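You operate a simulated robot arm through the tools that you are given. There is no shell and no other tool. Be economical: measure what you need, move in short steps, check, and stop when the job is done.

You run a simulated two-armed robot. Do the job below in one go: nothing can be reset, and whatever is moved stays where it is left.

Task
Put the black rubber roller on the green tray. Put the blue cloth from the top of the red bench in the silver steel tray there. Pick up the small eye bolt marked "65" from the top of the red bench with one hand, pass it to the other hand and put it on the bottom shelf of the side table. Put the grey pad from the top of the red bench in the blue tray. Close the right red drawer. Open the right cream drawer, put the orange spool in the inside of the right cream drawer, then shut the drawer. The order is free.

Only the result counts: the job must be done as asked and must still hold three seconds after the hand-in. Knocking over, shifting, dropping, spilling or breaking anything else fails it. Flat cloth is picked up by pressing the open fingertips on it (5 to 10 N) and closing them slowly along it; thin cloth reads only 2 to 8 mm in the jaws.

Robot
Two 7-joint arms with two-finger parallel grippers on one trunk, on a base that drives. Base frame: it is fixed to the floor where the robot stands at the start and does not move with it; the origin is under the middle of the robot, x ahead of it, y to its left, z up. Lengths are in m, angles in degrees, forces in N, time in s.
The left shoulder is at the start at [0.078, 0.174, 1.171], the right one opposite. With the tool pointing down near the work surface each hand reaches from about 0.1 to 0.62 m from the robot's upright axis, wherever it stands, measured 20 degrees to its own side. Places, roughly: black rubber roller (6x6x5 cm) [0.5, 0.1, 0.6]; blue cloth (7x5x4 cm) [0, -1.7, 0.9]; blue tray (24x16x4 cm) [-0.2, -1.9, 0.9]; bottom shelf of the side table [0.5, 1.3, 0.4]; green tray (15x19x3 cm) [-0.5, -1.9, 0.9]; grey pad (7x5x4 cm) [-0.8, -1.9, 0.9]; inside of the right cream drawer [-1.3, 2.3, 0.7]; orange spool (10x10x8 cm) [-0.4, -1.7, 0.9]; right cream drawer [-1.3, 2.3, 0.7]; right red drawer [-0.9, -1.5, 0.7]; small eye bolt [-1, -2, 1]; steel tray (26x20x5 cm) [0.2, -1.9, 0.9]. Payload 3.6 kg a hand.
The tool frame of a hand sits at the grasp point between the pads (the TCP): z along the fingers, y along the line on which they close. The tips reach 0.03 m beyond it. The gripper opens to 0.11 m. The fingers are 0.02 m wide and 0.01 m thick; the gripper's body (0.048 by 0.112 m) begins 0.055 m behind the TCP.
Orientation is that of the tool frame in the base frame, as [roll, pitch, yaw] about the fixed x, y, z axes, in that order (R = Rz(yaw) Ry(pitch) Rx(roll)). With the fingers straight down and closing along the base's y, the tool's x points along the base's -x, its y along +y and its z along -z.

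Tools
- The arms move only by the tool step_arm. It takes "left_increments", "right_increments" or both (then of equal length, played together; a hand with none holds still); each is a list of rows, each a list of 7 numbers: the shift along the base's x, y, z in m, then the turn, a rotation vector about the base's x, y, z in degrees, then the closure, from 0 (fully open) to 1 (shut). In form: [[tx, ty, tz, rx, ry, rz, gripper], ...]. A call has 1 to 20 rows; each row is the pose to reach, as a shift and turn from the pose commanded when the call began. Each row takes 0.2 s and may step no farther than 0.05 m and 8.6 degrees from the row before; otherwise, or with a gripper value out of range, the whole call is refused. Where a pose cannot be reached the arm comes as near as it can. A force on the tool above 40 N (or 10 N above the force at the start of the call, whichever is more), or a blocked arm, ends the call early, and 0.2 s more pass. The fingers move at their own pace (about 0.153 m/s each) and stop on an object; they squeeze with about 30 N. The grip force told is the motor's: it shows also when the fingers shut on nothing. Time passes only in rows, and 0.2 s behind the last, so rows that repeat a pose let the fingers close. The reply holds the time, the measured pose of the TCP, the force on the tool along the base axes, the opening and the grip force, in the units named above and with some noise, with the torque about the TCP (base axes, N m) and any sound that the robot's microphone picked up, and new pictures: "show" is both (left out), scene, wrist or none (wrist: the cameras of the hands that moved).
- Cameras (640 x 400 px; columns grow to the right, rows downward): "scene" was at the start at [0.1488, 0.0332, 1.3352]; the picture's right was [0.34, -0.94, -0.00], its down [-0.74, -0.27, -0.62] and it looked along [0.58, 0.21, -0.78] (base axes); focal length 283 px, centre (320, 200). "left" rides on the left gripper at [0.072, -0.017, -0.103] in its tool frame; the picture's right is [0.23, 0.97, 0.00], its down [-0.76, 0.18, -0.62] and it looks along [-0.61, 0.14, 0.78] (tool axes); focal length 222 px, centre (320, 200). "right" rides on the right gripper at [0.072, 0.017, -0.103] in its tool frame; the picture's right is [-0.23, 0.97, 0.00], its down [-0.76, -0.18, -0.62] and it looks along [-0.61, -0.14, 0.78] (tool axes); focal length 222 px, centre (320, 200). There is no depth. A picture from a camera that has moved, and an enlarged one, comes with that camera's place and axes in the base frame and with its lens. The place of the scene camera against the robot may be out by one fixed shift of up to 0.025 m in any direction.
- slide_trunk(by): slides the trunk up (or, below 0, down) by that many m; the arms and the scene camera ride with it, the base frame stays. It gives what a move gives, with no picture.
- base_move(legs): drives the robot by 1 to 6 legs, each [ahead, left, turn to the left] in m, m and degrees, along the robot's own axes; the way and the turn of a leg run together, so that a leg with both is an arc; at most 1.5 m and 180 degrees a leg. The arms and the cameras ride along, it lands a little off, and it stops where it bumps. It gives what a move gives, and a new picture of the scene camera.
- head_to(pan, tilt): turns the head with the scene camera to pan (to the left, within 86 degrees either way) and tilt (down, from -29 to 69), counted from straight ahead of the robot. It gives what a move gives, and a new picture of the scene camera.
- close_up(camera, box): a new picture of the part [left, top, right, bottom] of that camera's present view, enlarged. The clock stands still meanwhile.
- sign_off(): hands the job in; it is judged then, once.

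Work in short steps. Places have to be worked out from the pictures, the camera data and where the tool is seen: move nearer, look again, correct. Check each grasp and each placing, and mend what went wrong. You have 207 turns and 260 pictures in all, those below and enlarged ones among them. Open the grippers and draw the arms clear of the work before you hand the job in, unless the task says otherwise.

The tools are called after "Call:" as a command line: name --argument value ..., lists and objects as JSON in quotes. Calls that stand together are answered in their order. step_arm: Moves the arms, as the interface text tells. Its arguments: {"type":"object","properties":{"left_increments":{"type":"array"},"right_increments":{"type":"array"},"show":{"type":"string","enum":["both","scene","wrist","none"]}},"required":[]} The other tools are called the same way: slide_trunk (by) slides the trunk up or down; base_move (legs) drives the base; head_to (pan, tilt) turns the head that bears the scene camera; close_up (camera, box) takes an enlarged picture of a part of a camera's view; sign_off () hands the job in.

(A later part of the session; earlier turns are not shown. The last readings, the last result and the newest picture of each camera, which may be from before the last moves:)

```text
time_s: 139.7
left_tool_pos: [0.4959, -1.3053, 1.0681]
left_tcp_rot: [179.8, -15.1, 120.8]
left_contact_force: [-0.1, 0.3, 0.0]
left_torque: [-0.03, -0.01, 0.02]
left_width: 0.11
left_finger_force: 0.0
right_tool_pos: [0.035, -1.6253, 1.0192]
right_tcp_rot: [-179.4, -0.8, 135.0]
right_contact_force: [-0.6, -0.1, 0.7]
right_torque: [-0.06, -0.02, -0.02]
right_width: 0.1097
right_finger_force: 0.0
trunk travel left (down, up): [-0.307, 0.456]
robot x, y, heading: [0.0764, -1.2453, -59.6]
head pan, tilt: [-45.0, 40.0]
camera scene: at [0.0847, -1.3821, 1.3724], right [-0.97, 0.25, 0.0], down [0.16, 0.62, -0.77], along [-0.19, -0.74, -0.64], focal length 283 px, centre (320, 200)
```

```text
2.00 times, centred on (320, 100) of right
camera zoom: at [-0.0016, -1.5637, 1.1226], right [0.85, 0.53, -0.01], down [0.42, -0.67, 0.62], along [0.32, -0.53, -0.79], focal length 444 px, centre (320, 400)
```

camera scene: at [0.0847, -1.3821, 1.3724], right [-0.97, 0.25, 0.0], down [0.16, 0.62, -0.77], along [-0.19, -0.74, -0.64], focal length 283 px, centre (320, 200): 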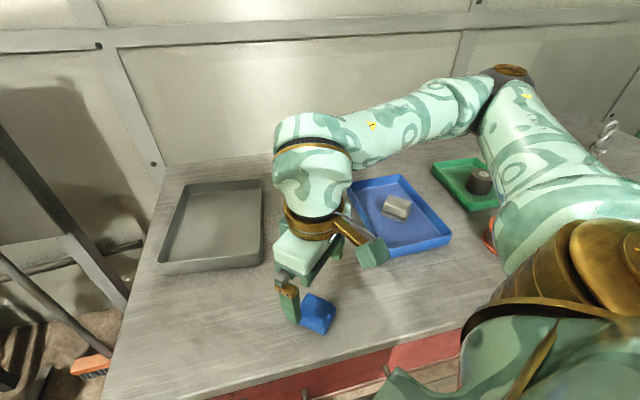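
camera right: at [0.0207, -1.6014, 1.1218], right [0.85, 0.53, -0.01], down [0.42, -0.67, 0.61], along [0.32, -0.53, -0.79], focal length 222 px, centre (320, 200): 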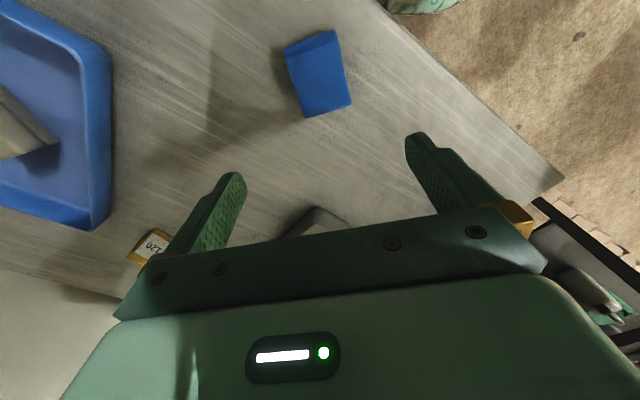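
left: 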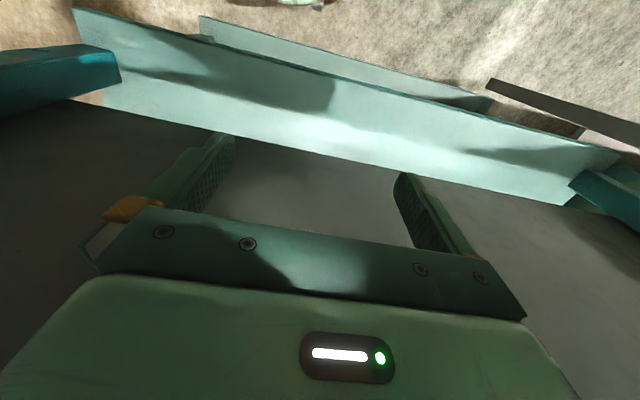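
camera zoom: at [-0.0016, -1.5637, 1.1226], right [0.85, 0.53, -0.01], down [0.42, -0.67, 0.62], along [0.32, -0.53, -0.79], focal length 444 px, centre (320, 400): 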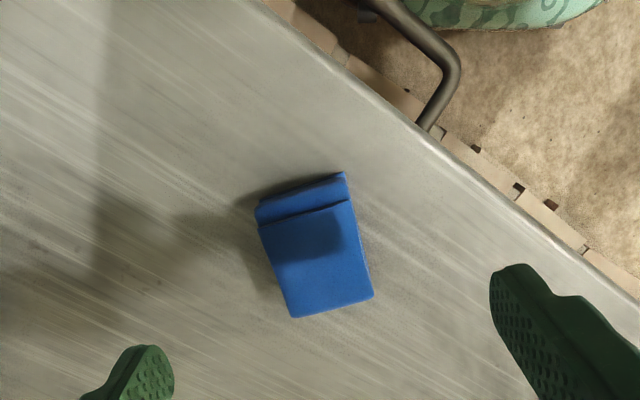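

Well centred. Descend in steps.

Call:
step_arm --right_increments '[[0, -0.003, -0.03, 0, 0, 0, 0], [0, -0.003, -0.06, 0, 0, 0, 0], [0, -0.003, -0.08, 0, 0, 0, 0]]' --show "wrist"

```text
time_s: 140.5
left_tool_pos: [0.4971, -1.3071, 1.0668]
left_tcp_rot: [179.8, -15.3, 120.9]
left_contact_force: [0.0, 0.4, -0.1]
left_torque: [-0.01, 0.02, -0.02]
left_width: 0.11
left_finger_force: 0.0
right_tool_pos: [0.0358, -1.6297, 0.9388]
right_tcp_rot: [-179.6, -0.8, 134.9]
right_contact_force: [0.3, 0.1, 1.3]
right_torque: [0.02, -0.03, -0.02]
right_width: 0.11
right_finger_force: 0.0
trunk travel left (down, up): [-0.307, 0.456]
robot x, y, heading: [0.0766, -1.2436, -59.8]
head pan, tilt: [-45.0, 40.0]
camera right: at [-0.0017, -1.5683, 1.043], right [0.85, 0.53, -0.01], down [0.42, -0.67, 0.61], along [0.32, -0.53, -0.79], focal length 222 px, centre (320, 200)
```

right: 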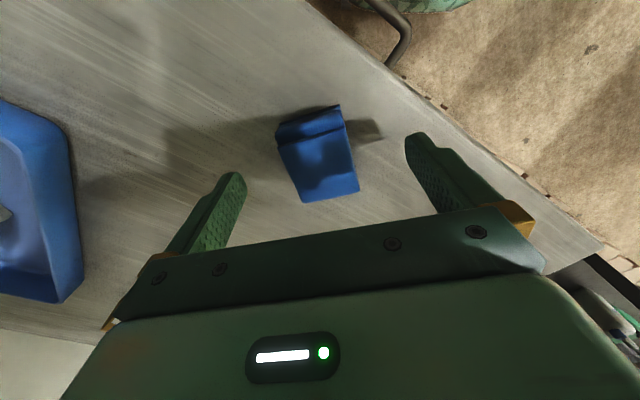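

Aligned. Final descent and close slowly.

Call:
step_arm --right_increments '[[0, 0, -0.012, 0, 0, 0, 0], [0, 0, -0.023, 0, 0, 0, 0], [0, 0, -0.023, 0, 0, 0, 0.3], [0, 0, -0.023, 0, 0, 0, 0.5], [0, 0, -0.023, 0, 0, 0, 0.7], [0, 0, -0.023, 0, 0, 0, 0.85], [0, 0, -0.023, 0, 0, 0, 0.85]]' --show "wrist"

```text
time_s: 142.1
left_tool_pos: [0.4983, -1.3069, 1.0665]
left_tcp_rot: [179.8, -15.2, 120.8]
left_contact_force: [-0.5, 1.0, 0.0]
left_torque: [0.0, -0.01, -0.03]
left_width: 0.1099
left_finger_force: 0.1
right_tool_pos: [0.0374, -1.6304, 0.9157]
right_tcp_rot: [-179.6, -0.8, 135.0]
right_contact_force: [-0.4, -0.4, 0.0]
right_torque: [-0.02, 0.03, 0.01]
right_width: 0.0463
right_finger_force: 30.1
trunk travel left (down, up): [-0.307, 0.456]
robot x, y, heading: [0.0765, -1.2469, -59.5]
head pan, tilt: [-45.0, 40.0]
camera right: at [-0.0008, -1.5684, 1.0197], right [0.85, 0.53, -0.01], down [0.42, -0.67, 0.61], along [0.32, -0.53, -0.79], focal length 222 px, centre (320, 200)
```

right: 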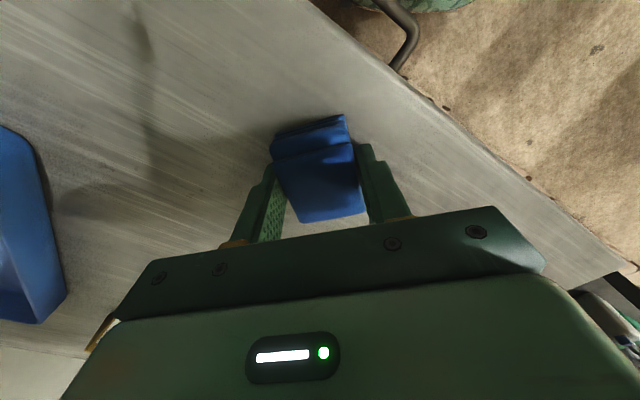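

Gripped at 46 mm. Lift.

Call:
step_arm --right_increments '[[0, 0, 0.04, 0, 0, 0, 0.85], [0, 0, 0.08, 0, 0, 0, 0.85], [0, 0, 0.11, 0, 0, 0, 0.85]]' --show "wrist"

```text
time_s: 142.9
left_tool_pos: [0.4966, -1.307, 1.0665]
left_tcp_rot: [179.9, -15.2, 120.8]
left_contact_force: [0.1, 0.0, 0.3]
left_torque: [0.0, -0.02, 0.0]
left_width: 0.1101
left_finger_force: 0.1
right_tool_pos: [0.0347, -1.6291, 1.0247]
right_tcp_rot: [-179.7, -0.8, 135.0]
right_contact_force: [-0.5, -0.5, -0.7]
right_torque: [-0.02, -0.04, -0.02]
right_width: 0.0461
right_finger_force: 30.4
trunk travel left (down, up): [-0.307, 0.456]
robot x, y, heading: [0.0753, -1.2393, -59.4]
head pan, tilt: [-45.0, 40.0]
camera right: at [-0.0012, -1.5664, 1.1294], right [0.85, 0.53, -0.01], down [0.42, -0.67, 0.61], along [0.32, -0.53, -0.79], focal length 222 px, centre (320, 200)
```

right: 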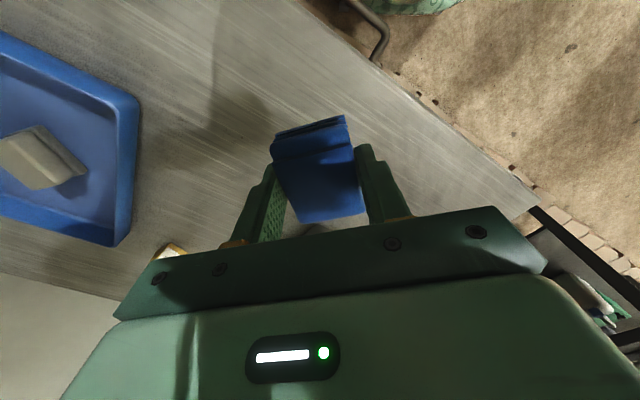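

Held. Move the base forward again, then carry it over the steel tray.

Call:
base_move --legs '[[0.045, 0.03, 0]]'

Call:
step_arm --right_increments '[[0.015, -0.03, 0.02, 0, 0, -4, 0.85], [0.03, -0.06, 0.02, 0, 0, -8, 0.85], [0.045, -0.09, 0.02, 0, 0, -12, 0.85], [0.06, -0.12, 0.02, 0, 0, -16, 0.85], [0.08, -0.15, 0.02, 0, 0, -20, 0.85], [0.1, -0.18, 0.02, 0, 0, -22, 0.85]]' --show "both"

```text
time_s: 143.9
left_tool_pos: [0.5476, -1.3311, 1.0669]
left_tcp_rot: [179.8, -15.2, 120.8]
left_contact_force: [0.4, -0.1, -0.6]
left_torque: [0.04, 0.03, 0.05]
left_width: 0.1099
left_finger_force: 0.0
right_tool_pos: [0.0859, -1.6522, 1.0243]
right_tcp_rot: [-179.5, -1.0, 135.0]
right_contact_force: [0.8, -0.7, -0.3]
right_torque: [0.0, 0.05, -0.03]
right_width: 0.0457
right_finger_force: 30.0
trunk travel left (down, up): [-0.307, 0.456]
robot x, y, heading: [0.1249, -1.2689, -59.4]
head pan, tilt: [-45.0, 40.0]
camera scene: at [0.1367, -1.4087, 1.3719], right [-0.97, 0.25, 0.0], down [0.16, 0.62, -0.77], along [-0.19, -0.74, -0.64], focal length 283 px, centre (320, 200)
```

scene: 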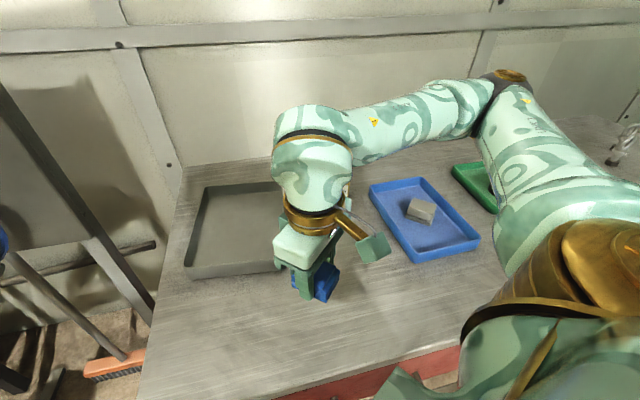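

```text
time_s: 145.3
left_tool_pos: [0.5456, -1.3308, 1.0671]
left_tcp_rot: [179.8, -15.3, 121.0]
left_contact_force: [-1.4, -0.1, 0.7]
left_torque: [0.0, 0.03, 0.0]
left_width: 0.1101
left_finger_force: 0.0
right_tool_pos: [0.1843, -1.8359, 1.0439]
right_tcp_rot: [-179.5, -0.9, 112.9]
right_contact_force: [0.1, -0.5, -0.4]
right_torque: [0.01, 0.02, -0.02]
right_width: 0.0456
right_finger_force: 29.9
trunk travel left (down, up): [-0.307, 0.456]
robot x, y, heading: [0.1241, -1.2634, -59.6]
head pan, tilt: [-45.0, 40.0]
camera scene: at [0.1353, -1.4083, 1.372], right [-0.97, 0.25, 0.0], down [0.16, 0.62, -0.77], along [-0.19, -0.74, -0.64], focal length 283 px, centre (320, 200)
camera right: at [0.1745, -1.7637, 1.1477], right [0.99, 0.17, -0.01], down [0.14, -0.78, 0.61], along [0.1, -0.61, -0.79], focal length 222 px, centre (320, 200)
```

scene: 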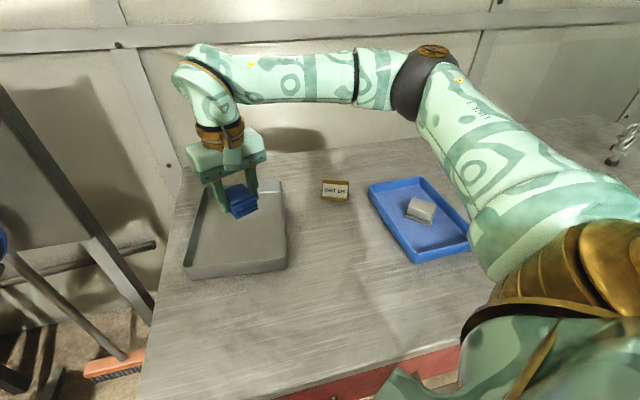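
right: 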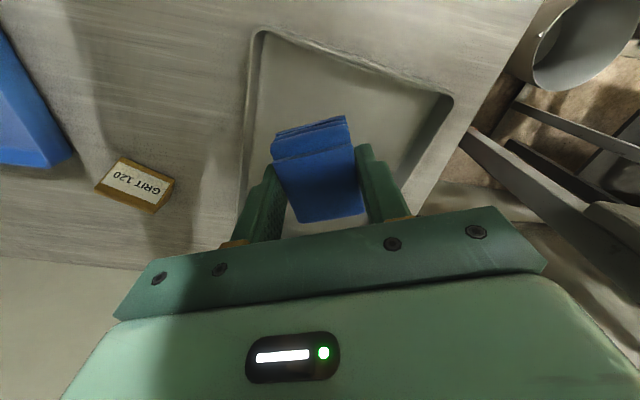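

Over the tray. Nudge further in and lower.

Call:
step_arm --right_increments '[[0.012, -0.03, -0.02, 0, 0, 0, 0.85], [0.012, -0.03, -0.06, 0, 0, 0, 0.85], [0.012, -0.03, -0.095, 0, 0, 0, 0.85], [0.012, -0.03, -0.112, 0, 0, 0, 0.85]]' --show "wrist"

```text
time_s: 146.3
left_tool_pos: [0.5459, -1.3293, 1.0674]
left_tcp_rot: [179.8, -15.2, 120.9]
left_contact_force: [-0.6, -0.5, 0.1]
left_torque: [0.0, 0.01, 0.01]
left_width: 0.11
left_finger_force: 0.0
right_tool_pos: [0.1973, -1.8608, 0.9325]
right_tcp_rot: [-179.6, -0.7, 113.0]
right_contact_force: [-0.1, 0.4, -0.9]
right_torque: [-0.04, 0.02, 0.0]
right_width: 0.0455
right_finger_force: 30.0
trunk travel left (down, up): [-0.307, 0.456]
robot x, y, heading: [0.1206, -1.2676, -59.4]
head pan, tilt: [-45.0, 40.0]
camera right: at [0.187, -1.79, 1.0366], right [0.98, 0.17, -0.01], down [0.14, -0.78, 0.61], along [0.1, -0.61, -0.79], focal length 222 px, centre (320, 200)
```

right: 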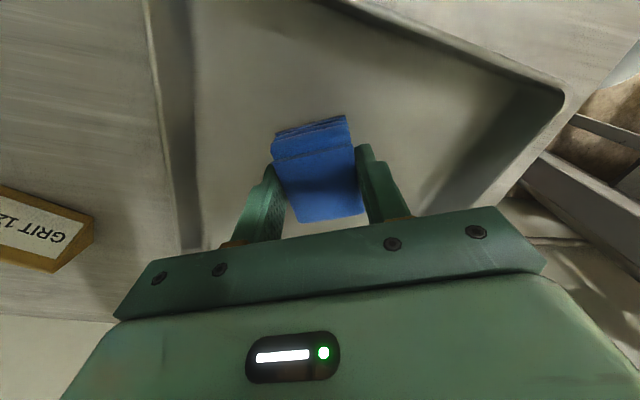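

Inside the tray. Lower the last centimetre, release, and lift.

Call:
step_arm --right_increments '[[0, 0, -0.006, 0, 0, 0, 0.85], [0, 0, -0.011, 0, 0, 0, 0.85], [0, 0, -0.011, 0, 0, 0, 0.4], [0, 0, -0.011, 0, 0, 0, 0.25], [0, 0, 0.02, 0, 0, 0, 0.25], [0, 0, 0.06, 0, 0, 0, 0.25], [0, 0, 0.1, 0, 0, 0, 0.25], [0, 0, 0.14, 0, 0, 0, 0]]' --show "both"

```text
time_s: 148.1
left_tool_pos: [0.5458, -1.3292, 1.0679]
left_tcp_rot: [179.8, -15.1, 120.9]
left_contact_force: [-0.2, 0.9, 0.5]
left_torque: [-0.01, 0.0, -0.01]
left_width: 0.11
left_finger_force: 0.1
right_tool_pos: [0.1964, -1.8616, 1.0743]
right_tcp_rot: [-179.4, -0.7, 113.0]
right_contact_force: [0.4, 0.0, 0.3]
right_torque: [-0.02, -0.01, 0.0]
right_width: 0.1099
right_finger_force: 0.1
trunk travel left (down, up): [-0.307, 0.456]
robot x, y, heading: [0.1242, -1.2666, -59.4]
head pan, tilt: [-45.0, 40.0]
camera scene: at [0.1345, -1.4071, 1.3722], right [-0.97, 0.25, 0.0], down [0.16, 0.62, -0.77], along [-0.19, -0.74, -0.64], focal length 283 px, centre (320, 200)
camera right: at [0.1863, -1.7917, 1.1783], right [0.99, 0.17, -0.01], down [0.14, -0.78, 0.61], along [0.1, -0.61, -0.79], focal length 222 px, centre (320, 200)
```

scene: 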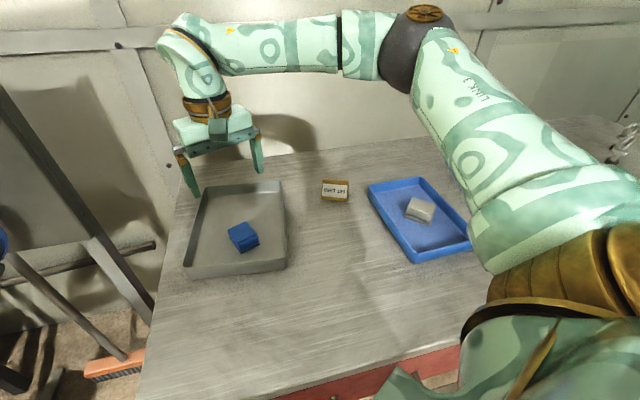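
right: 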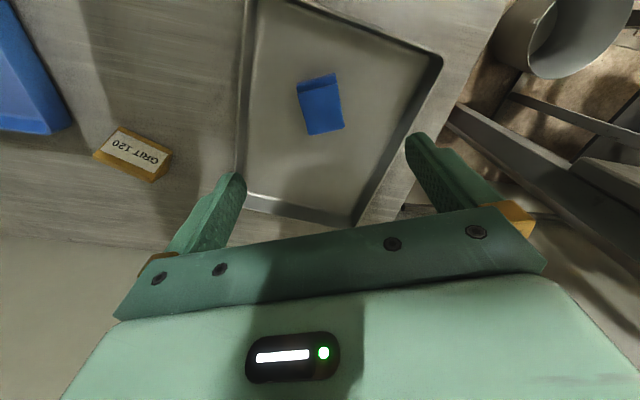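

Cloth is in the steel tray. Now to the eye bolts: drive along the bench in -x with the hand high.

Call:
base_move --legs '[[-0.49, -0.83, 0]]'

Call:
close_up --camera "right" --box '[0, 0, 640, 400]'

```text
time_s: 153.2
left_tool_pos: [-0.4319, -1.3368, 1.0664]
left_tcp_rot: [179.7, -15.2, 120.9]
left_contact_force: [0.2, 0.4, 0.2]
left_torque: [0.02, -0.01, -0.02]
left_width: 0.11
left_finger_force: 0.3
right_tool_pos: [-0.7796, -1.869, 1.0741]
right_tcp_rot: [-179.6, -0.9, 113.0]
right_contact_force: [0.0, -0.1, 0.4]
right_torque: [0.02, -0.04, -0.01]
right_width: 0.1099
right_finger_force: 0.1
trunk travel left (down, up): [-0.307, 0.456]
robot x, y, heading: [-0.8515, -1.2752, -59.5]
head pan, tilt: [-45.0, 40.0]
camera scene: at [-0.8429, -1.4141, 1.3721], right [-0.97, 0.25, 0.0], down [0.16, 0.62, -0.77], along [-0.19, -0.74, -0.64], focal length 283 px, centre (320, 200)
```

scene: 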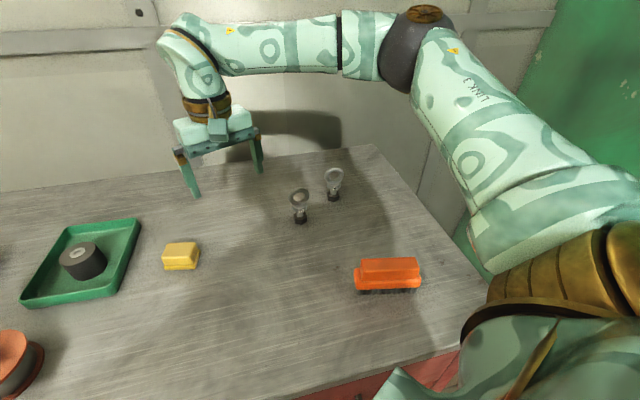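

```text
1.00 times, centred on (320, 200) of right (not enlarged: the box is as wide or as high as the picture)
camera zoom: at [-0.7911, -1.7986, 1.1777], right [0.99, 0.17, -0.01], down [0.14, -0.78, 0.61], along [0.1, -0.61, -0.79], focal length 222 px, centre (320, 200)
```

zoom: 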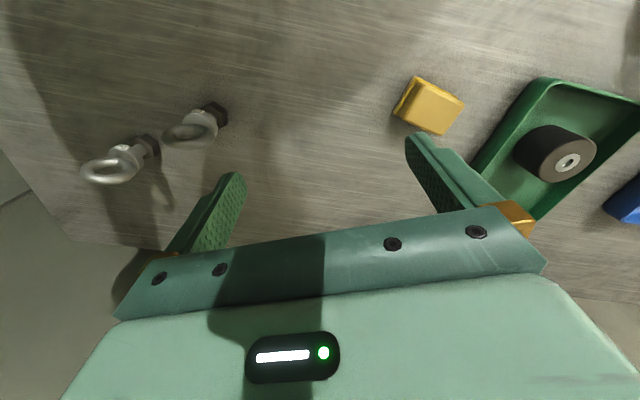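

Zoom to read the marks on the two eye bolts.

Call:
close_up --camera "right" --box '[70, 80, 260, 200]'

Call:
close_up --camera "scene" --box '[270, 150, 370, 235]'

```text
3.33 times, centred on (165, 140) of right
camera zoom: at [-0.7911, -1.7986, 1.1777], right [0.99, 0.17, -0.01], down [0.14, -0.78, 0.61], along [0.1, -0.61, -0.79], focal length 740 px, centre (837, 400)
```

zoom: 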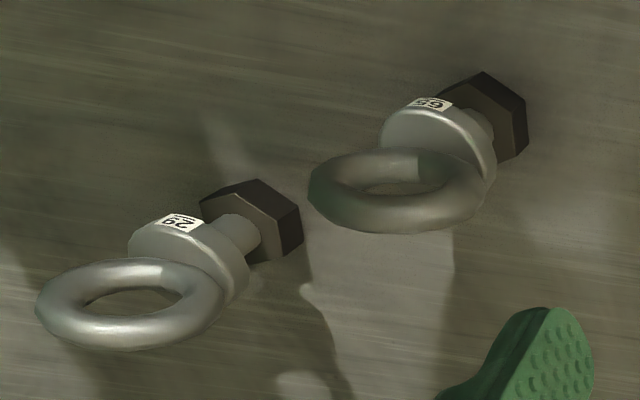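

```text
4.71 times, centred on (320, 192) of scene
camera zoom: at [-0.8429, -1.4141, 1.3721], right [-0.97, 0.25, 0.0], down [0.16, 0.62, -0.77], along [-0.19, -0.74, -0.64], focal length 1333 px, centre (320, 235)
```

zoom: 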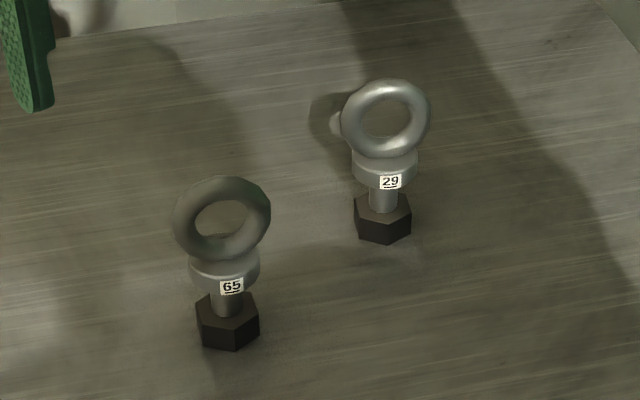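

The nearer bolt is "65", at about (-0.923,-1.914), ring top z ≈ 0.985, ring plane roughly along x. I move above it with a 7 cm opening, closing across the ring.

Call:
step_arm --right_increments '[[-0.035, -0.01, 0, 0, 0, -3, 0.36], [-0.07, -0.02, 0, 0, 0, -6, 0.36], [-0.105, -0.03, 0, 0, 0, -9, 0.36], [-0.135, -0.035, 0, 0, 0, -10, 0.36]]' --show "both"

```text
time_s: 154.2
left_tool_pos: [-0.4323, -1.3366, 1.0683]
left_tcp_rot: [179.7, -15.2, 120.9]
left_contact_force: [1.4, 0.1, -0.2]
left_torque: [0.01, -0.01, -0.03]
left_width: 0.1101
left_finger_force: 0.0
right_tool_pos: [-0.9148, -1.9056, 1.0734]
right_tcp_rot: [-179.5, -0.8, 103.0]
right_contact_force: [-0.5, -0.3, -1.0]
right_torque: [-0.01, 0.02, 0.0]
right_width: 0.0706
right_finger_force: 0.1
trunk travel left (down, up): [-0.307, 0.456]
robot x, y, heading: [-0.8499, -1.2726, -59.7]
head pan, tilt: [-45.0, 40.0]
camera scene: at [-0.8433, -1.4141, 1.3721], right [-0.97, 0.25, 0.0], down [0.16, 0.62, -0.77], along [-0.19, -0.74, -0.64], focal length 283 px, centre (320, 200)
camera right: at [-0.9137, -1.8334, 1.1776], right [1.0, 0.0, -0.01], down [0.0, -0.79, 0.61], along [-0.01, -0.61, -0.79], focal length 222 px, centre (320, 200)
```

scene: 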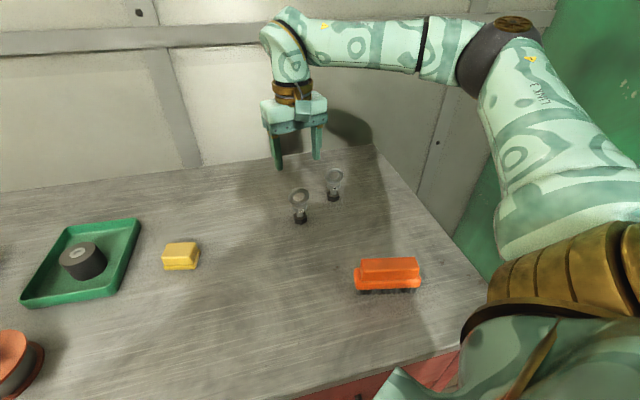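
right: 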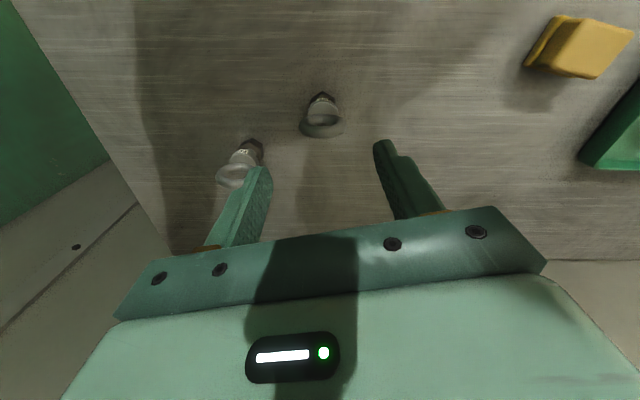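

Call:
close_up --camera "right" --box '[200, 60, 400, 185]'

```text
3.20 times, centred on (300, 122) of right
camera zoom: at [-0.9137, -1.8334, 1.1776], right [1.0, 0.0, -0.01], down [0.0, -0.79, 0.61], along [-0.01, -0.61, -0.79], focal length 711 px, centre (384, 448)
```

zoom: 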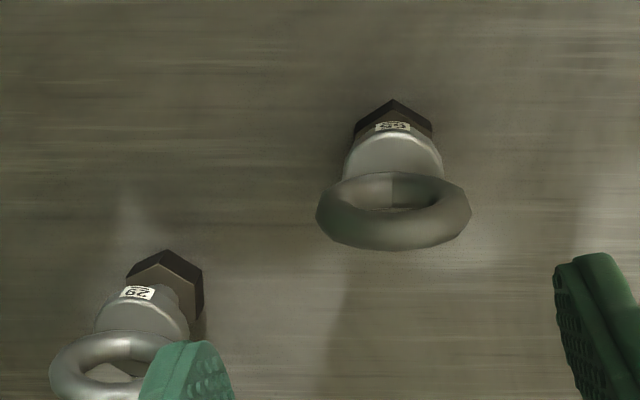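

The ring plane is along x; I rotate to yaw ~91, centre on (-0.913,-1.905) and descend so the tips only reach the ring's lower half.

Call:
step_arm --right_increments '[[0.001, 0.001, -0.02, 0, 0, -6, 0.36], [0.002, 0.001, -0.05, 0, 0, -12, 0.36], [0.002, 0.001, -0.075, 0, 0, -12, 0.36], [0.002, 0.001, -0.098, 0, 0, -12, 0.36]]' --show "both"

```text
time_s: 155.2
left_tool_pos: [-0.4322, -1.3373, 1.0671]
left_tcp_rot: [179.8, -15.2, 120.7]
left_contact_force: [0.0, 0.4, 0.5]
left_torque: [0.01, -0.02, 0.04]
left_width: 0.1101
left_finger_force: 0.0
right_tool_pos: [-0.9134, -1.9042, 0.9759]
right_tcp_rot: [-179.5, -0.9, 91.0]
right_contact_force: [0.2, -0.1, -0.9]
right_torque: [0.01, -0.04, 0.01]
right_width: 0.0703
right_finger_force: 0.1
trunk travel left (down, up): [-0.307, 0.456]
robot x, y, heading: [-0.8535, -1.274, -59.8]
head pan, tilt: [-45.0, 40.0]
camera scene: at [-0.8425, -1.4145, 1.372], right [-0.97, 0.25, 0.0], down [0.16, 0.62, -0.77], along [-0.19, -0.74, -0.64], focal length 283 px, centre (320, 200)
camera right: at [-0.8965, -1.8342, 1.0796], right [0.98, -0.21, -0.01], down [-0.16, -0.77, 0.61], along [-0.14, -0.6, -0.79], focal length 222 px, centre (320, 200)
```

scene: 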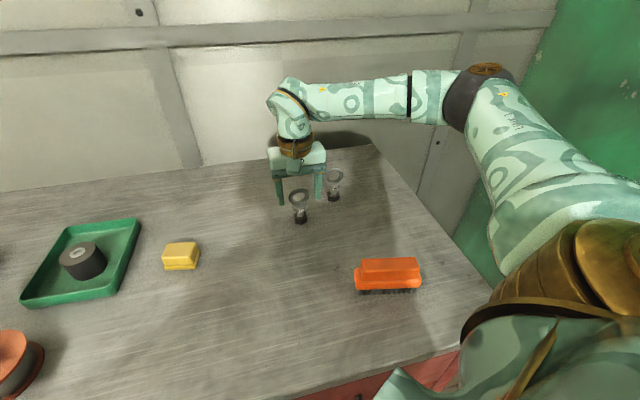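
right: 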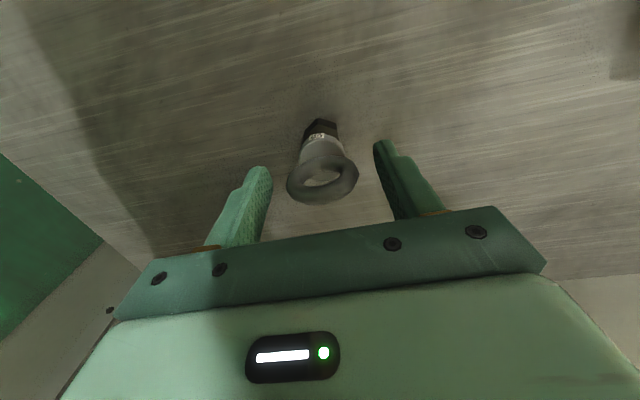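

Centred on the ring. Lower 5 mm, close.

Call:
step_arm --right_increments '[[0, -0.003, -0.005, 0, 0, 0, 0.36], [0, -0.003, -0.005, 0, 0, 0, 0.5], [0, -0.003, -0.005, 0, 0, 0, 0.6], [0, -0.003, -0.005, 0, 0, 0, 0.75], [0, -0.003, -0.005, 0, 0, 0, 0.75]]' --show "both"

```text
time_s: 156.4
left_tool_pos: [-0.4315, -1.3367, 1.0672]
left_tcp_rot: [179.8, -15.2, 120.9]
left_contact_force: [-0.4, -0.8, 0.9]
left_torque: [0.02, -0.02, 0.0]
left_width: 0.1099
left_finger_force: 0.1
right_tool_pos: [-0.9128, -1.907, 0.9709]
right_tcp_rot: [-179.6, -0.8, 91.0]
right_contact_force: [-0.4, 0.6, 0.2]
right_torque: [0.03, 0.04, -0.05]
right_width: 0.0497
right_finger_force: 30.0
trunk travel left (down, up): [-0.307, 0.456]
robot x, y, heading: [-0.851, -1.2711, -59.5]
head pan, tilt: [-45.0, 40.0]
camera scene: at [-0.8426, -1.4143, 1.372], right [-0.97, 0.25, 0.0], down [0.16, 0.62, -0.77], along [-0.19, -0.74, -0.64], focal length 283 px, centre (320, 200)
camera right: at [-0.896, -1.8364, 1.0749], right [0.98, -0.21, -0.01], down [-0.16, -0.77, 0.61], along [-0.14, -0.6, -0.79], focal length 222 px, centre (320, 200)
```

scene: 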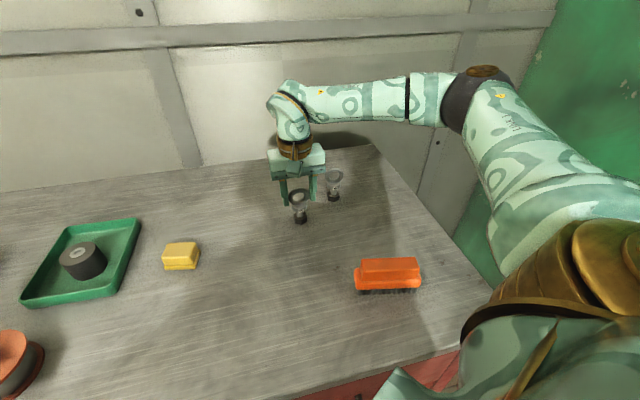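
right: 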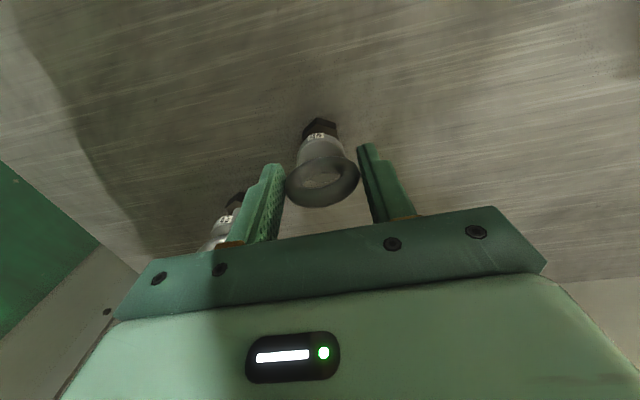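

Gripped at 50 mm. Lift straight up.

Call:
step_arm --right_increments '[[0, 0, 0.03, 0, 0, 0, 0.75], [0, 0, 0.07, 0, 0, 0, 0.75], [0, 0, 0.11, 0, 0, 0, 0.75], [0, 0.02, 0.14, 0, 0, 0, 0.75]]' --show "both"

```text
time_s: 157.4
left_tool_pos: [-0.431, -1.3359, 1.0676]
left_tcp_rot: [179.9, -15.2, 120.8]
left_contact_force: [-0.6, -0.3, 0.8]
left_torque: [-0.01, -0.01, -0.02]
left_width: 0.1102
left_finger_force: 0.1
right_tool_pos: [-0.9134, -1.8853, 1.1135]
right_tcp_rot: [-179.6, -0.8, 91.0]
right_contact_force: [0.3, -0.7, -1.1]
right_torque: [-0.02, -0.01, 0.02]
right_width: 0.0497
right_finger_force: 30.5
trunk travel left (down, up): [-0.307, 0.456]
robot x, y, heading: [-0.8533, -1.276, -59.4]
head pan, tilt: [-45.0, 40.0]
camera scene: at [-0.8427, -1.4133, 1.3722], right [-0.97, 0.25, 0.0], down [0.16, 0.62, -0.77], along [-0.19, -0.74, -0.64], focal length 283 px, centre (320, 200)
camera right: at [-0.8962, -1.8148, 1.217], right [0.98, -0.21, -0.01], down [-0.16, -0.77, 0.61], along [-0.14, -0.6, -0.79], focal length 222 px, centre (320, 200)
```

scene: 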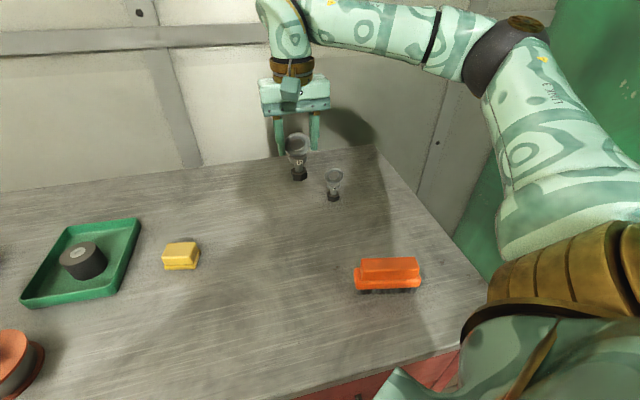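
right: 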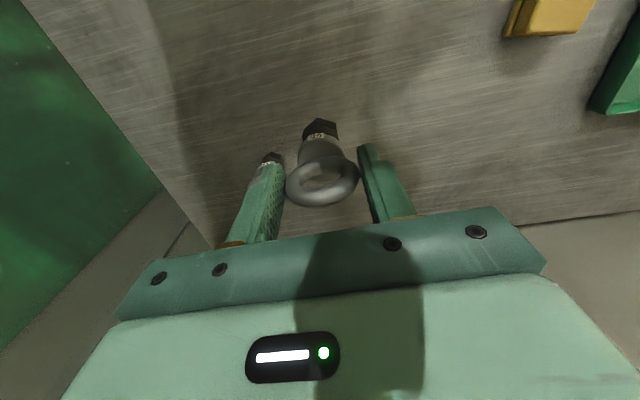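

Bolt "65" is held. I back off to open floor and face the bench squarely for the hand-over.

Call:
base_move --legs '[[-0.3, 0.3, 0], [0, 0, -30.5]]'

Call:
head_to --pan 0 --tilt 40

```text
time_s: 161.4
left_tool_pos: [-0.4229, -1.1393, 1.0669]
left_tcp_rot: [179.7, -15.2, 89.9]
left_contact_force: [0.0, -0.1, -0.4]
left_torque: [0.0, -0.02, 0.0]
left_width: 0.11
left_finger_force: 0.1
right_tool_pos: [-1.1184, -1.3622, 1.1121]
right_tcp_rot: [-179.6, -0.8, 60.1]
right_contact_force: [0.0, -0.2, -1.6]
right_torque: [0.01, -0.03, -0.01]
right_width: 0.0497
right_finger_force: 29.8
trunk travel left (down, up): [-0.307, 0.456]
robot x, y, heading: [-0.75, -0.8701, -90.5]
head pan, tilt: [-45.0, 40.0]
camera scene: at [-0.8203, -0.9955, 1.372], right [-0.7, 0.71, 0.0], down [0.46, 0.45, -0.77], along [-0.55, -0.54, -0.64], focal length 283 px, centre (320, 200)
```

scene: 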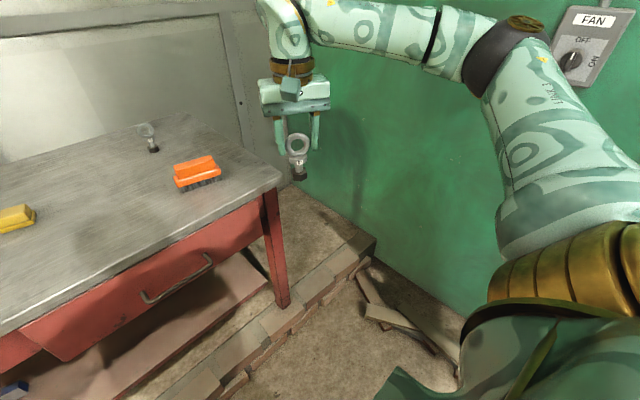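

```text
time_s: 162.6
left_tool_pos: [-0.422, -1.1387, 1.0664]
left_tcp_rot: [179.8, -15.2, 89.9]
left_contact_force: [-0.9, 0.6, 0.5]
left_torque: [0.0, -0.03, 0.0]
left_width: 0.1102
left_finger_force: 0.1
right_tool_pos: [-1.118, -1.3612, 1.1117]
right_tcp_rot: [-179.5, -0.8, 60.1]
right_contact_force: [-0.5, 0.2, -0.8]
right_torque: [0.0, 0.01, 0.01]
right_width: 0.0498
right_finger_force: 30.3
trunk travel left (down, up): [-0.307, 0.456]
robot x, y, heading: [-0.754, -0.8661, -90.1]
head pan, tilt: [0.0, 40.0]
camera scene: at [-0.7602, -1.0209, 1.372], right [-1.0, 0.01, 0.0], down [0.01, 0.64, -0.77], along [-0.01, -0.77, -0.64], focal length 283 px, centre (320, 200)
```

scene: 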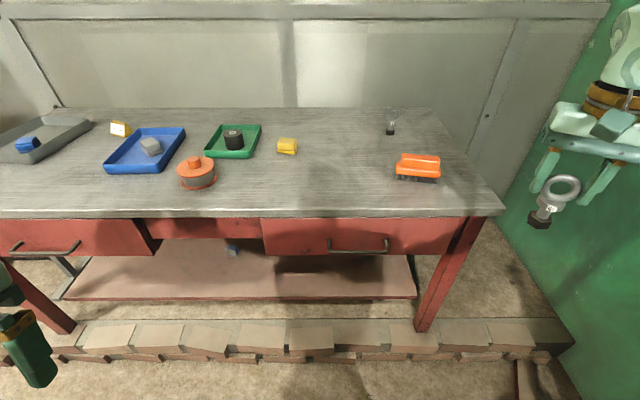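

All good. Bring the right hand with the bolt to the middle in front of me, squaring its yaw.

Call:
step_arm --right_increments '[[0.04, 0.01, 0, 0, 0, 3.5, 0.75], [0.08, 0.02, 0, 0, 0, 7, 0.75], [0.12, 0.03, 0, 0, 0, 10.5, 0.75], [0.16, 0.04, 0, 0, 0, 14, 0.75], [0.2, 0.05, 0, 0, 0, 17.5, 0.75], [0.24, 0.06, 0, 0, 0, 21, 0.75], [0.28, 0.07, 0, 0, 0, 24.5, 0.75], [0.32, 0.075, 0, 0, 0, 28, 0.75], [0.36, 0.08, 0, 0, 0, 30, 0.75]]' --show "scene"

```text
time_s: 164.6
left_tool_pos: [-0.4201, -1.1374, 1.0661]
left_tcp_rot: [179.8, -15.2, 89.8]
left_contact_force: [0.6, -0.8, 0.4]
left_torque: [0.0, 0.03, -0.02]
left_width: 0.11
left_finger_force: 0.0
right_tool_pos: [-0.7561, -1.2825, 1.1123]
right_tcp_rot: [-179.5, -0.9, 90.1]
right_contact_force: [0.2, -0.2, -1.9]
right_torque: [0.01, 0.02, 0.01]
right_width: 0.0497
right_finger_force: 30.4
trunk travel left (down, up): [-0.307, 0.456]
robot x, y, heading: [-0.751, -0.8695, -90.4]
head pan, tilt: [0.0, 40.0]
camera scene: at [-0.7583, -1.0208, 1.3721], right [-1.0, 0.01, 0.0], down [0.0, 0.64, -0.77], along [-0.01, -0.77, -0.64], focal length 283 px, centre (320, 200)
```

scene: 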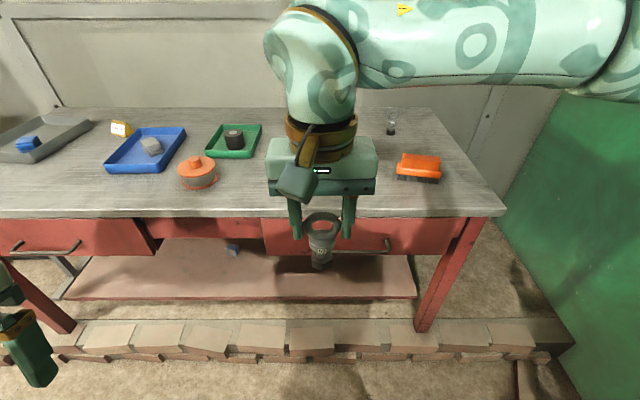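

Now pitch the left hand forward (from near-vertical to 40° below horizontal) while still out to the left.

Call:
step_arm --left_increments '[[0, -0.005, 0, -8.1, 0, 0, 0], [0, -0.01, 0, -16.2, 0, 0, 0], [-0.01, -0.015, 0, -24.3, 0, 0, 0], [-0.02, -0.02, 0, -32.4, 0, 0, 0], [-0.03, -0.025, 0, -40.5, 0, 0, 0], [-0.04, -0.03, 0, -48.6, 0, 0, 0], [-0.05, -0.035, 0, -56.7, 0, 0, 0], [-0.06, -0.04, 0, -65, 0, 0, 0]]' --show "scene"

```text
time_s: 166.3
left_tool_pos: [-0.4363, -1.3145, 1.0936]
left_tcp_rot: [179.7, 49.7, 90.0]
left_contact_force: [-0.1, 0.1, 0.3]
left_torque: [0.0, 0.0, 0.01]
left_width: 0.1099
left_finger_force: 0.1
left hand out of reach, approached as far as the arm can: row 2, 3, 4, 5, 6, 7, 8
right_tool_pos: [-0.7569, -1.2822, 1.1129]
right_tcp_rot: [-179.4, -0.8, 90.1]
right_contact_force: [-0.3, -0.4, -1.5]
right_torque: [0.0, -0.02, 0.0]
right_width: 0.0497
right_finger_force: 30.5
trunk travel left (down, up): [-0.307, 0.456]
robot x, y, heading: [-0.7487, -0.8634, -90.5]
head pan, tilt: [0.0, 40.0]
camera scene: at [-0.7594, -1.0209, 1.372], right [-1.0, 0.01, 0.0], down [0.0, 0.64, -0.77], along [-0.01, -0.77, -0.64], focal length 283 px, centre (320, 200)
```

scene: 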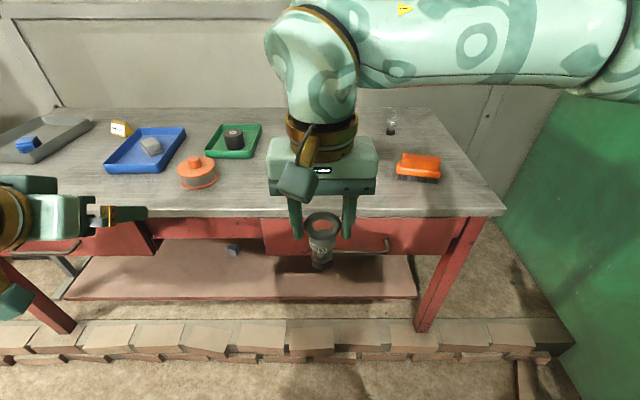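

Left hand is properly pitched but needs to work farther ahead. Move the right hand 10 cm further forward, and the left hand down.

Call:
step_arm --left_increments '[[0, -0.01, -0.03, 0, 0, 0, 0], [0, -0.02, -0.06, 0, 0, 0, 0], [0, -0.03, -0.09, 0, 0, 0, 0], [0, -0.04, -0.12, 0, 0, 0, 0], [0, -0.045, -0.14, 0, 0, 0, 0]]' --right_increments '[[0, -0.02, 0, 0, 0, 0, 0.75], [0, -0.04, 0, 0, 0, 0, 0.75], [0, -0.06, 0, 0, 0, 0, 0.75], [0, -0.08, 0, 0, 0, 0, 0.75], [0, -0.1, 0, 0, 0, 0, 0.75]]' --show "none"

Call:
step_arm --left_increments '[[-0.04, 0, 0, 0, 0, 0, 0], [-0.08, 0, 0, 0, 0, 0, 0], [-0.12, 0, 0, 0, 0, 0, 0], [-0.16, 0, 0, 0, 0, 0, 0]]' --show "both"

```text
time_s: 167.6
left_tool_pos: [-0.4345, -1.3558, 0.9537]
left_tcp_rot: [179.8, 49.9, 90.0]
left_contact_force: [-0.1, -0.5, -0.2]
left_torque: [0.0, -0.02, 0.01]
left_width: 0.1101
left_finger_force: 0.0
right_tool_pos: [-0.7579, -1.3828, 1.1118]
right_tcp_rot: [-179.5, -0.9, 90.2]
right_contact_force: [-0.6, 0.1, -1.7]
right_torque: [0.01, -0.04, 0.0]
right_width: 0.0497
right_finger_force: 29.7
trunk travel left (down, up): [-0.307, 0.456]
robot x, y, heading: [-0.7503, -0.8671, -90.4]
head pan, tilt: [0.0, 40.0]
```

```text
time_s: 168.6
left_tool_pos: [-0.5955, -1.3596, 0.9523]
left_tcp_rot: [179.4, 49.8, 89.9]
left_contact_force: [0.1, 0.5, 0.3]
left_torque: [-0.04, -0.04, 0.02]
left_width: 0.1102
left_finger_force: 0.0
right_tool_pos: [-0.7574, -1.3815, 1.1123]
right_tcp_rot: [-179.6, -0.8, 90.0]
right_contact_force: [-1.1, -0.3, -1.8]
right_torque: [-0.01, -0.01, 0.03]
right_width: 0.0497
right_finger_force: 30.4
trunk travel left (down, up): [-0.307, 0.456]
robot x, y, heading: [-0.7531, -0.8687, -90.4]
head pan, tilt: [0.0, 40.0]
camera scene: at [-0.7609, -1.0211, 1.372], right [-1.0, 0.01, 0.0], down [0.0, 0.64, -0.77], along [0.0, -0.77, -0.64], focal length 283 px, centre (320, 200)
camera left: at [-0.6138, -1.2334, 0.9644], right [0.97, 0.15, -0.17], down [0.17, -0.02, 0.98], along [0.15, -0.99, -0.04], focal length 222 px, centre (320, 200)
```

scene: 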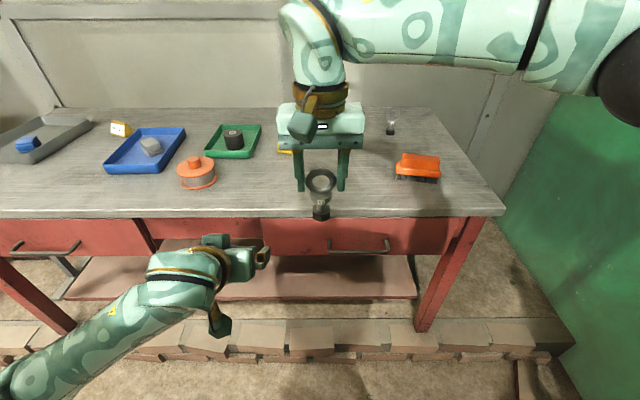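
left: 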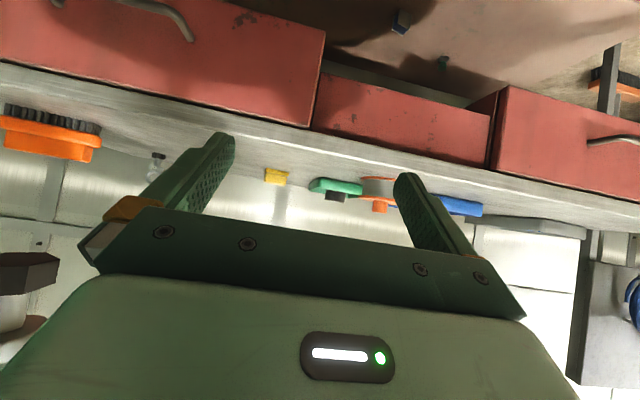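

The bolt hangs vertically in the right hand. Move the left hand underneath it.

Call:
step_arm --left_increments '[[-0.04, 0, 0, 0, 0, 0, 0], [-0.08, 0, 0, 0, 0, 0, 0], [-0.12, 0, 0, 0, 0, 0, 0], [-0.162, -0.0, 0, 0, 0, 0, 0], [-0.162, -0.0, 0, 0, 0, 0, 0]]' --show "both"

```text
time_s: 169.8
left_tool_pos: [-0.74, -1.3658, 0.9481]
left_tcp_rot: [175.1, 50.4, 87.3]
left_contact_force: [0.2, 0.0, -0.3]
left_torque: [0.04, 0.01, 0.0]
left_width: 0.11
left_finger_force: 0.0
right_tool_pos: [-0.7572, -1.3826, 1.1126]
right_tcp_rot: [-179.5, -0.8, 90.0]
right_contact_force: [-0.2, -0.2, -0.9]
right_torque: [0.01, -0.02, 0.03]
right_width: 0.0497
right_finger_force: 30.2
trunk travel left (down, up): [-0.307, 0.456]
robot x, y, heading: [-0.7539, -0.8701, -90.5]
head pan, tilt: [0.0, 40.0]
camera scene: at [-0.7597, -1.021, 1.372], right [-1.0, 0.01, 0.0], down [0.0, 0.64, -0.77], along [-0.01, -0.77, -0.64], focal length 283 px, centre (320, 200)
camera left: at [-0.7595, -1.2399, 0.9567], right [0.98, 0.16, -0.12], down [0.12, 0.0, 0.99], along [0.16, -0.99, -0.02], focal length 222 px, centre (320, 200)
```

scene: 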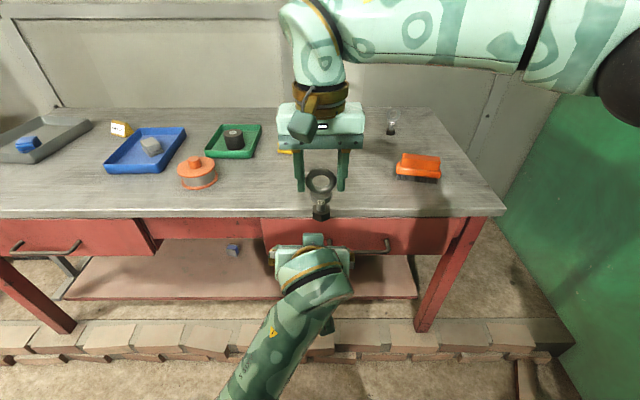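
left: 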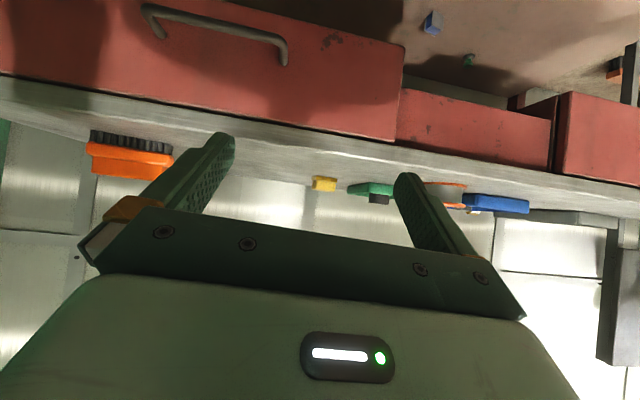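

The left arm is at its limit; shift the hand-over spot 6 cm to the left (+x).

Call:
step_arm --left_increments '[[0.02, 0, 0, 0, 0, 0, 0], [0.04, -0.01, 0, 0, 0, 0, 0], [0.055, -0.016, 0, 0, 0, 0, 0]]' --right_increments '[[0.03, 0, 0, 0, 0, 0, 0.75], [0.06, 0, 0, 0, 0, 0, 0.75], [0.072, 0, 0, 0, 0, 0, 0.75]]' --show "none"

```text
time_s: 170.8
left_tool_pos: [-0.6633, -1.3851, 0.942]
left_tcp_rot: [168.4, 50.7, 82.8]
left_contact_force: [-0.5, -0.4, -0.2]
left_torque: [0.0, 0.0, 0.02]
left_width: 0.1097
left_finger_force: 0.0
right_tool_pos: [-0.6854, -1.3824, 1.1122]
right_tcp_rot: [-179.6, -0.8, 90.0]
right_contact_force: [0.1, 1.0, -1.5]
right_torque: [0.0, 0.0, -0.02]
right_width: 0.0497
right_finger_force: 29.6
trunk travel left (down, up): [-0.307, 0.456]
robot x, y, heading: [-0.7517, -0.8662, -90.5]
head pan, tilt: [0.0, 40.0]
stopped in row 3 (left hand): the arm was blocked; the commanded pose is now the measured one
```

Call:
head_to --pan 10 --tilt 50

```text
time_s: 171.5
left_tool_pos: [-0.6618, -1.3849, 0.9415]
left_tcp_rot: [168.6, 50.8, 82.8]
left_contact_force: [0.3, 0.5, 0.2]
left_torque: [0.02, 0.01, 0.02]
left_width: 0.1101
left_finger_force: 0.1
right_tool_pos: [-0.685, -1.383, 1.1118]
right_tcp_rot: [-179.6, -0.8, 90.1]
right_contact_force: [0.3, -0.7, -0.8]
right_torque: [0.0, -0.02, -0.02]
right_width: 0.0497
right_finger_force: 30.3
trunk travel left (down, up): [-0.307, 0.456]
robot x, y, heading: [-0.751, -0.864, -90.3]
head pan, tilt: [10.0, 50.0]
camera scene: at [-0.7466, -1.0119, 1.3579], right [-0.99, -0.17, 0.0], down [-0.13, 0.76, -0.64], along [0.11, -0.63, -0.77], focal length 283 px, centre (320, 200)
```

scene: 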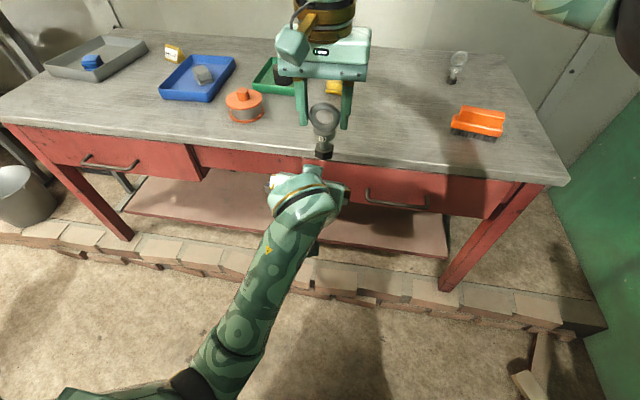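

No collision visible. I straighten the left hand (about +7° around y) and align under the bolt.

Call:
step_arm --left_increments '[[-0.012, 0.0, 0, 0, 3.6, 0, 0], [-0.023, 0.0, 0, 0, 7.2, 0, 0], [-0.023, 0.0, 0, 0, 7.2, 0, 0]]' --show "wrist"

```text
time_s: 172.5
left_tool_pos: [-0.6462, -1.3935, 0.9336]
left_tcp_rot: [169.3, 52.0, 84.5]
left_contact_force: [-0.5, 0.3, -0.3]
left_torque: [0.03, 0.01, -0.01]
left_width: 0.1098
left_finger_force: 0.1
right_tool_pos: [-0.6851, -1.3816, 1.1123]
right_tcp_rot: [-179.7, -0.8, 90.1]
right_contact_force: [0.1, 0.6, -1.8]
right_torque: [0.01, -0.02, -0.02]
right_width: 0.0497
right_finger_force: 29.8
trunk travel left (down, up): [-0.307, 0.456]
robot x, y, heading: [-0.7516, -0.8692, -90.2]
head pan, tilt: [10.0, 50.0]
stopped in row 3 (left hand): the arm was blocked; the commanded pose is now the measured one
camera left: at [-0.671, -1.2687, 0.9373], right [0.98, 0.19, -0.07], down [0.06, 0.03, 1.0], along [0.19, -0.98, 0.02], focal length 222 px, centre (320, 200)
```

left: 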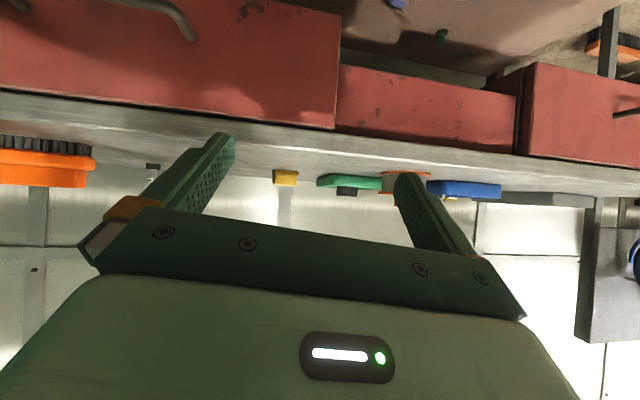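

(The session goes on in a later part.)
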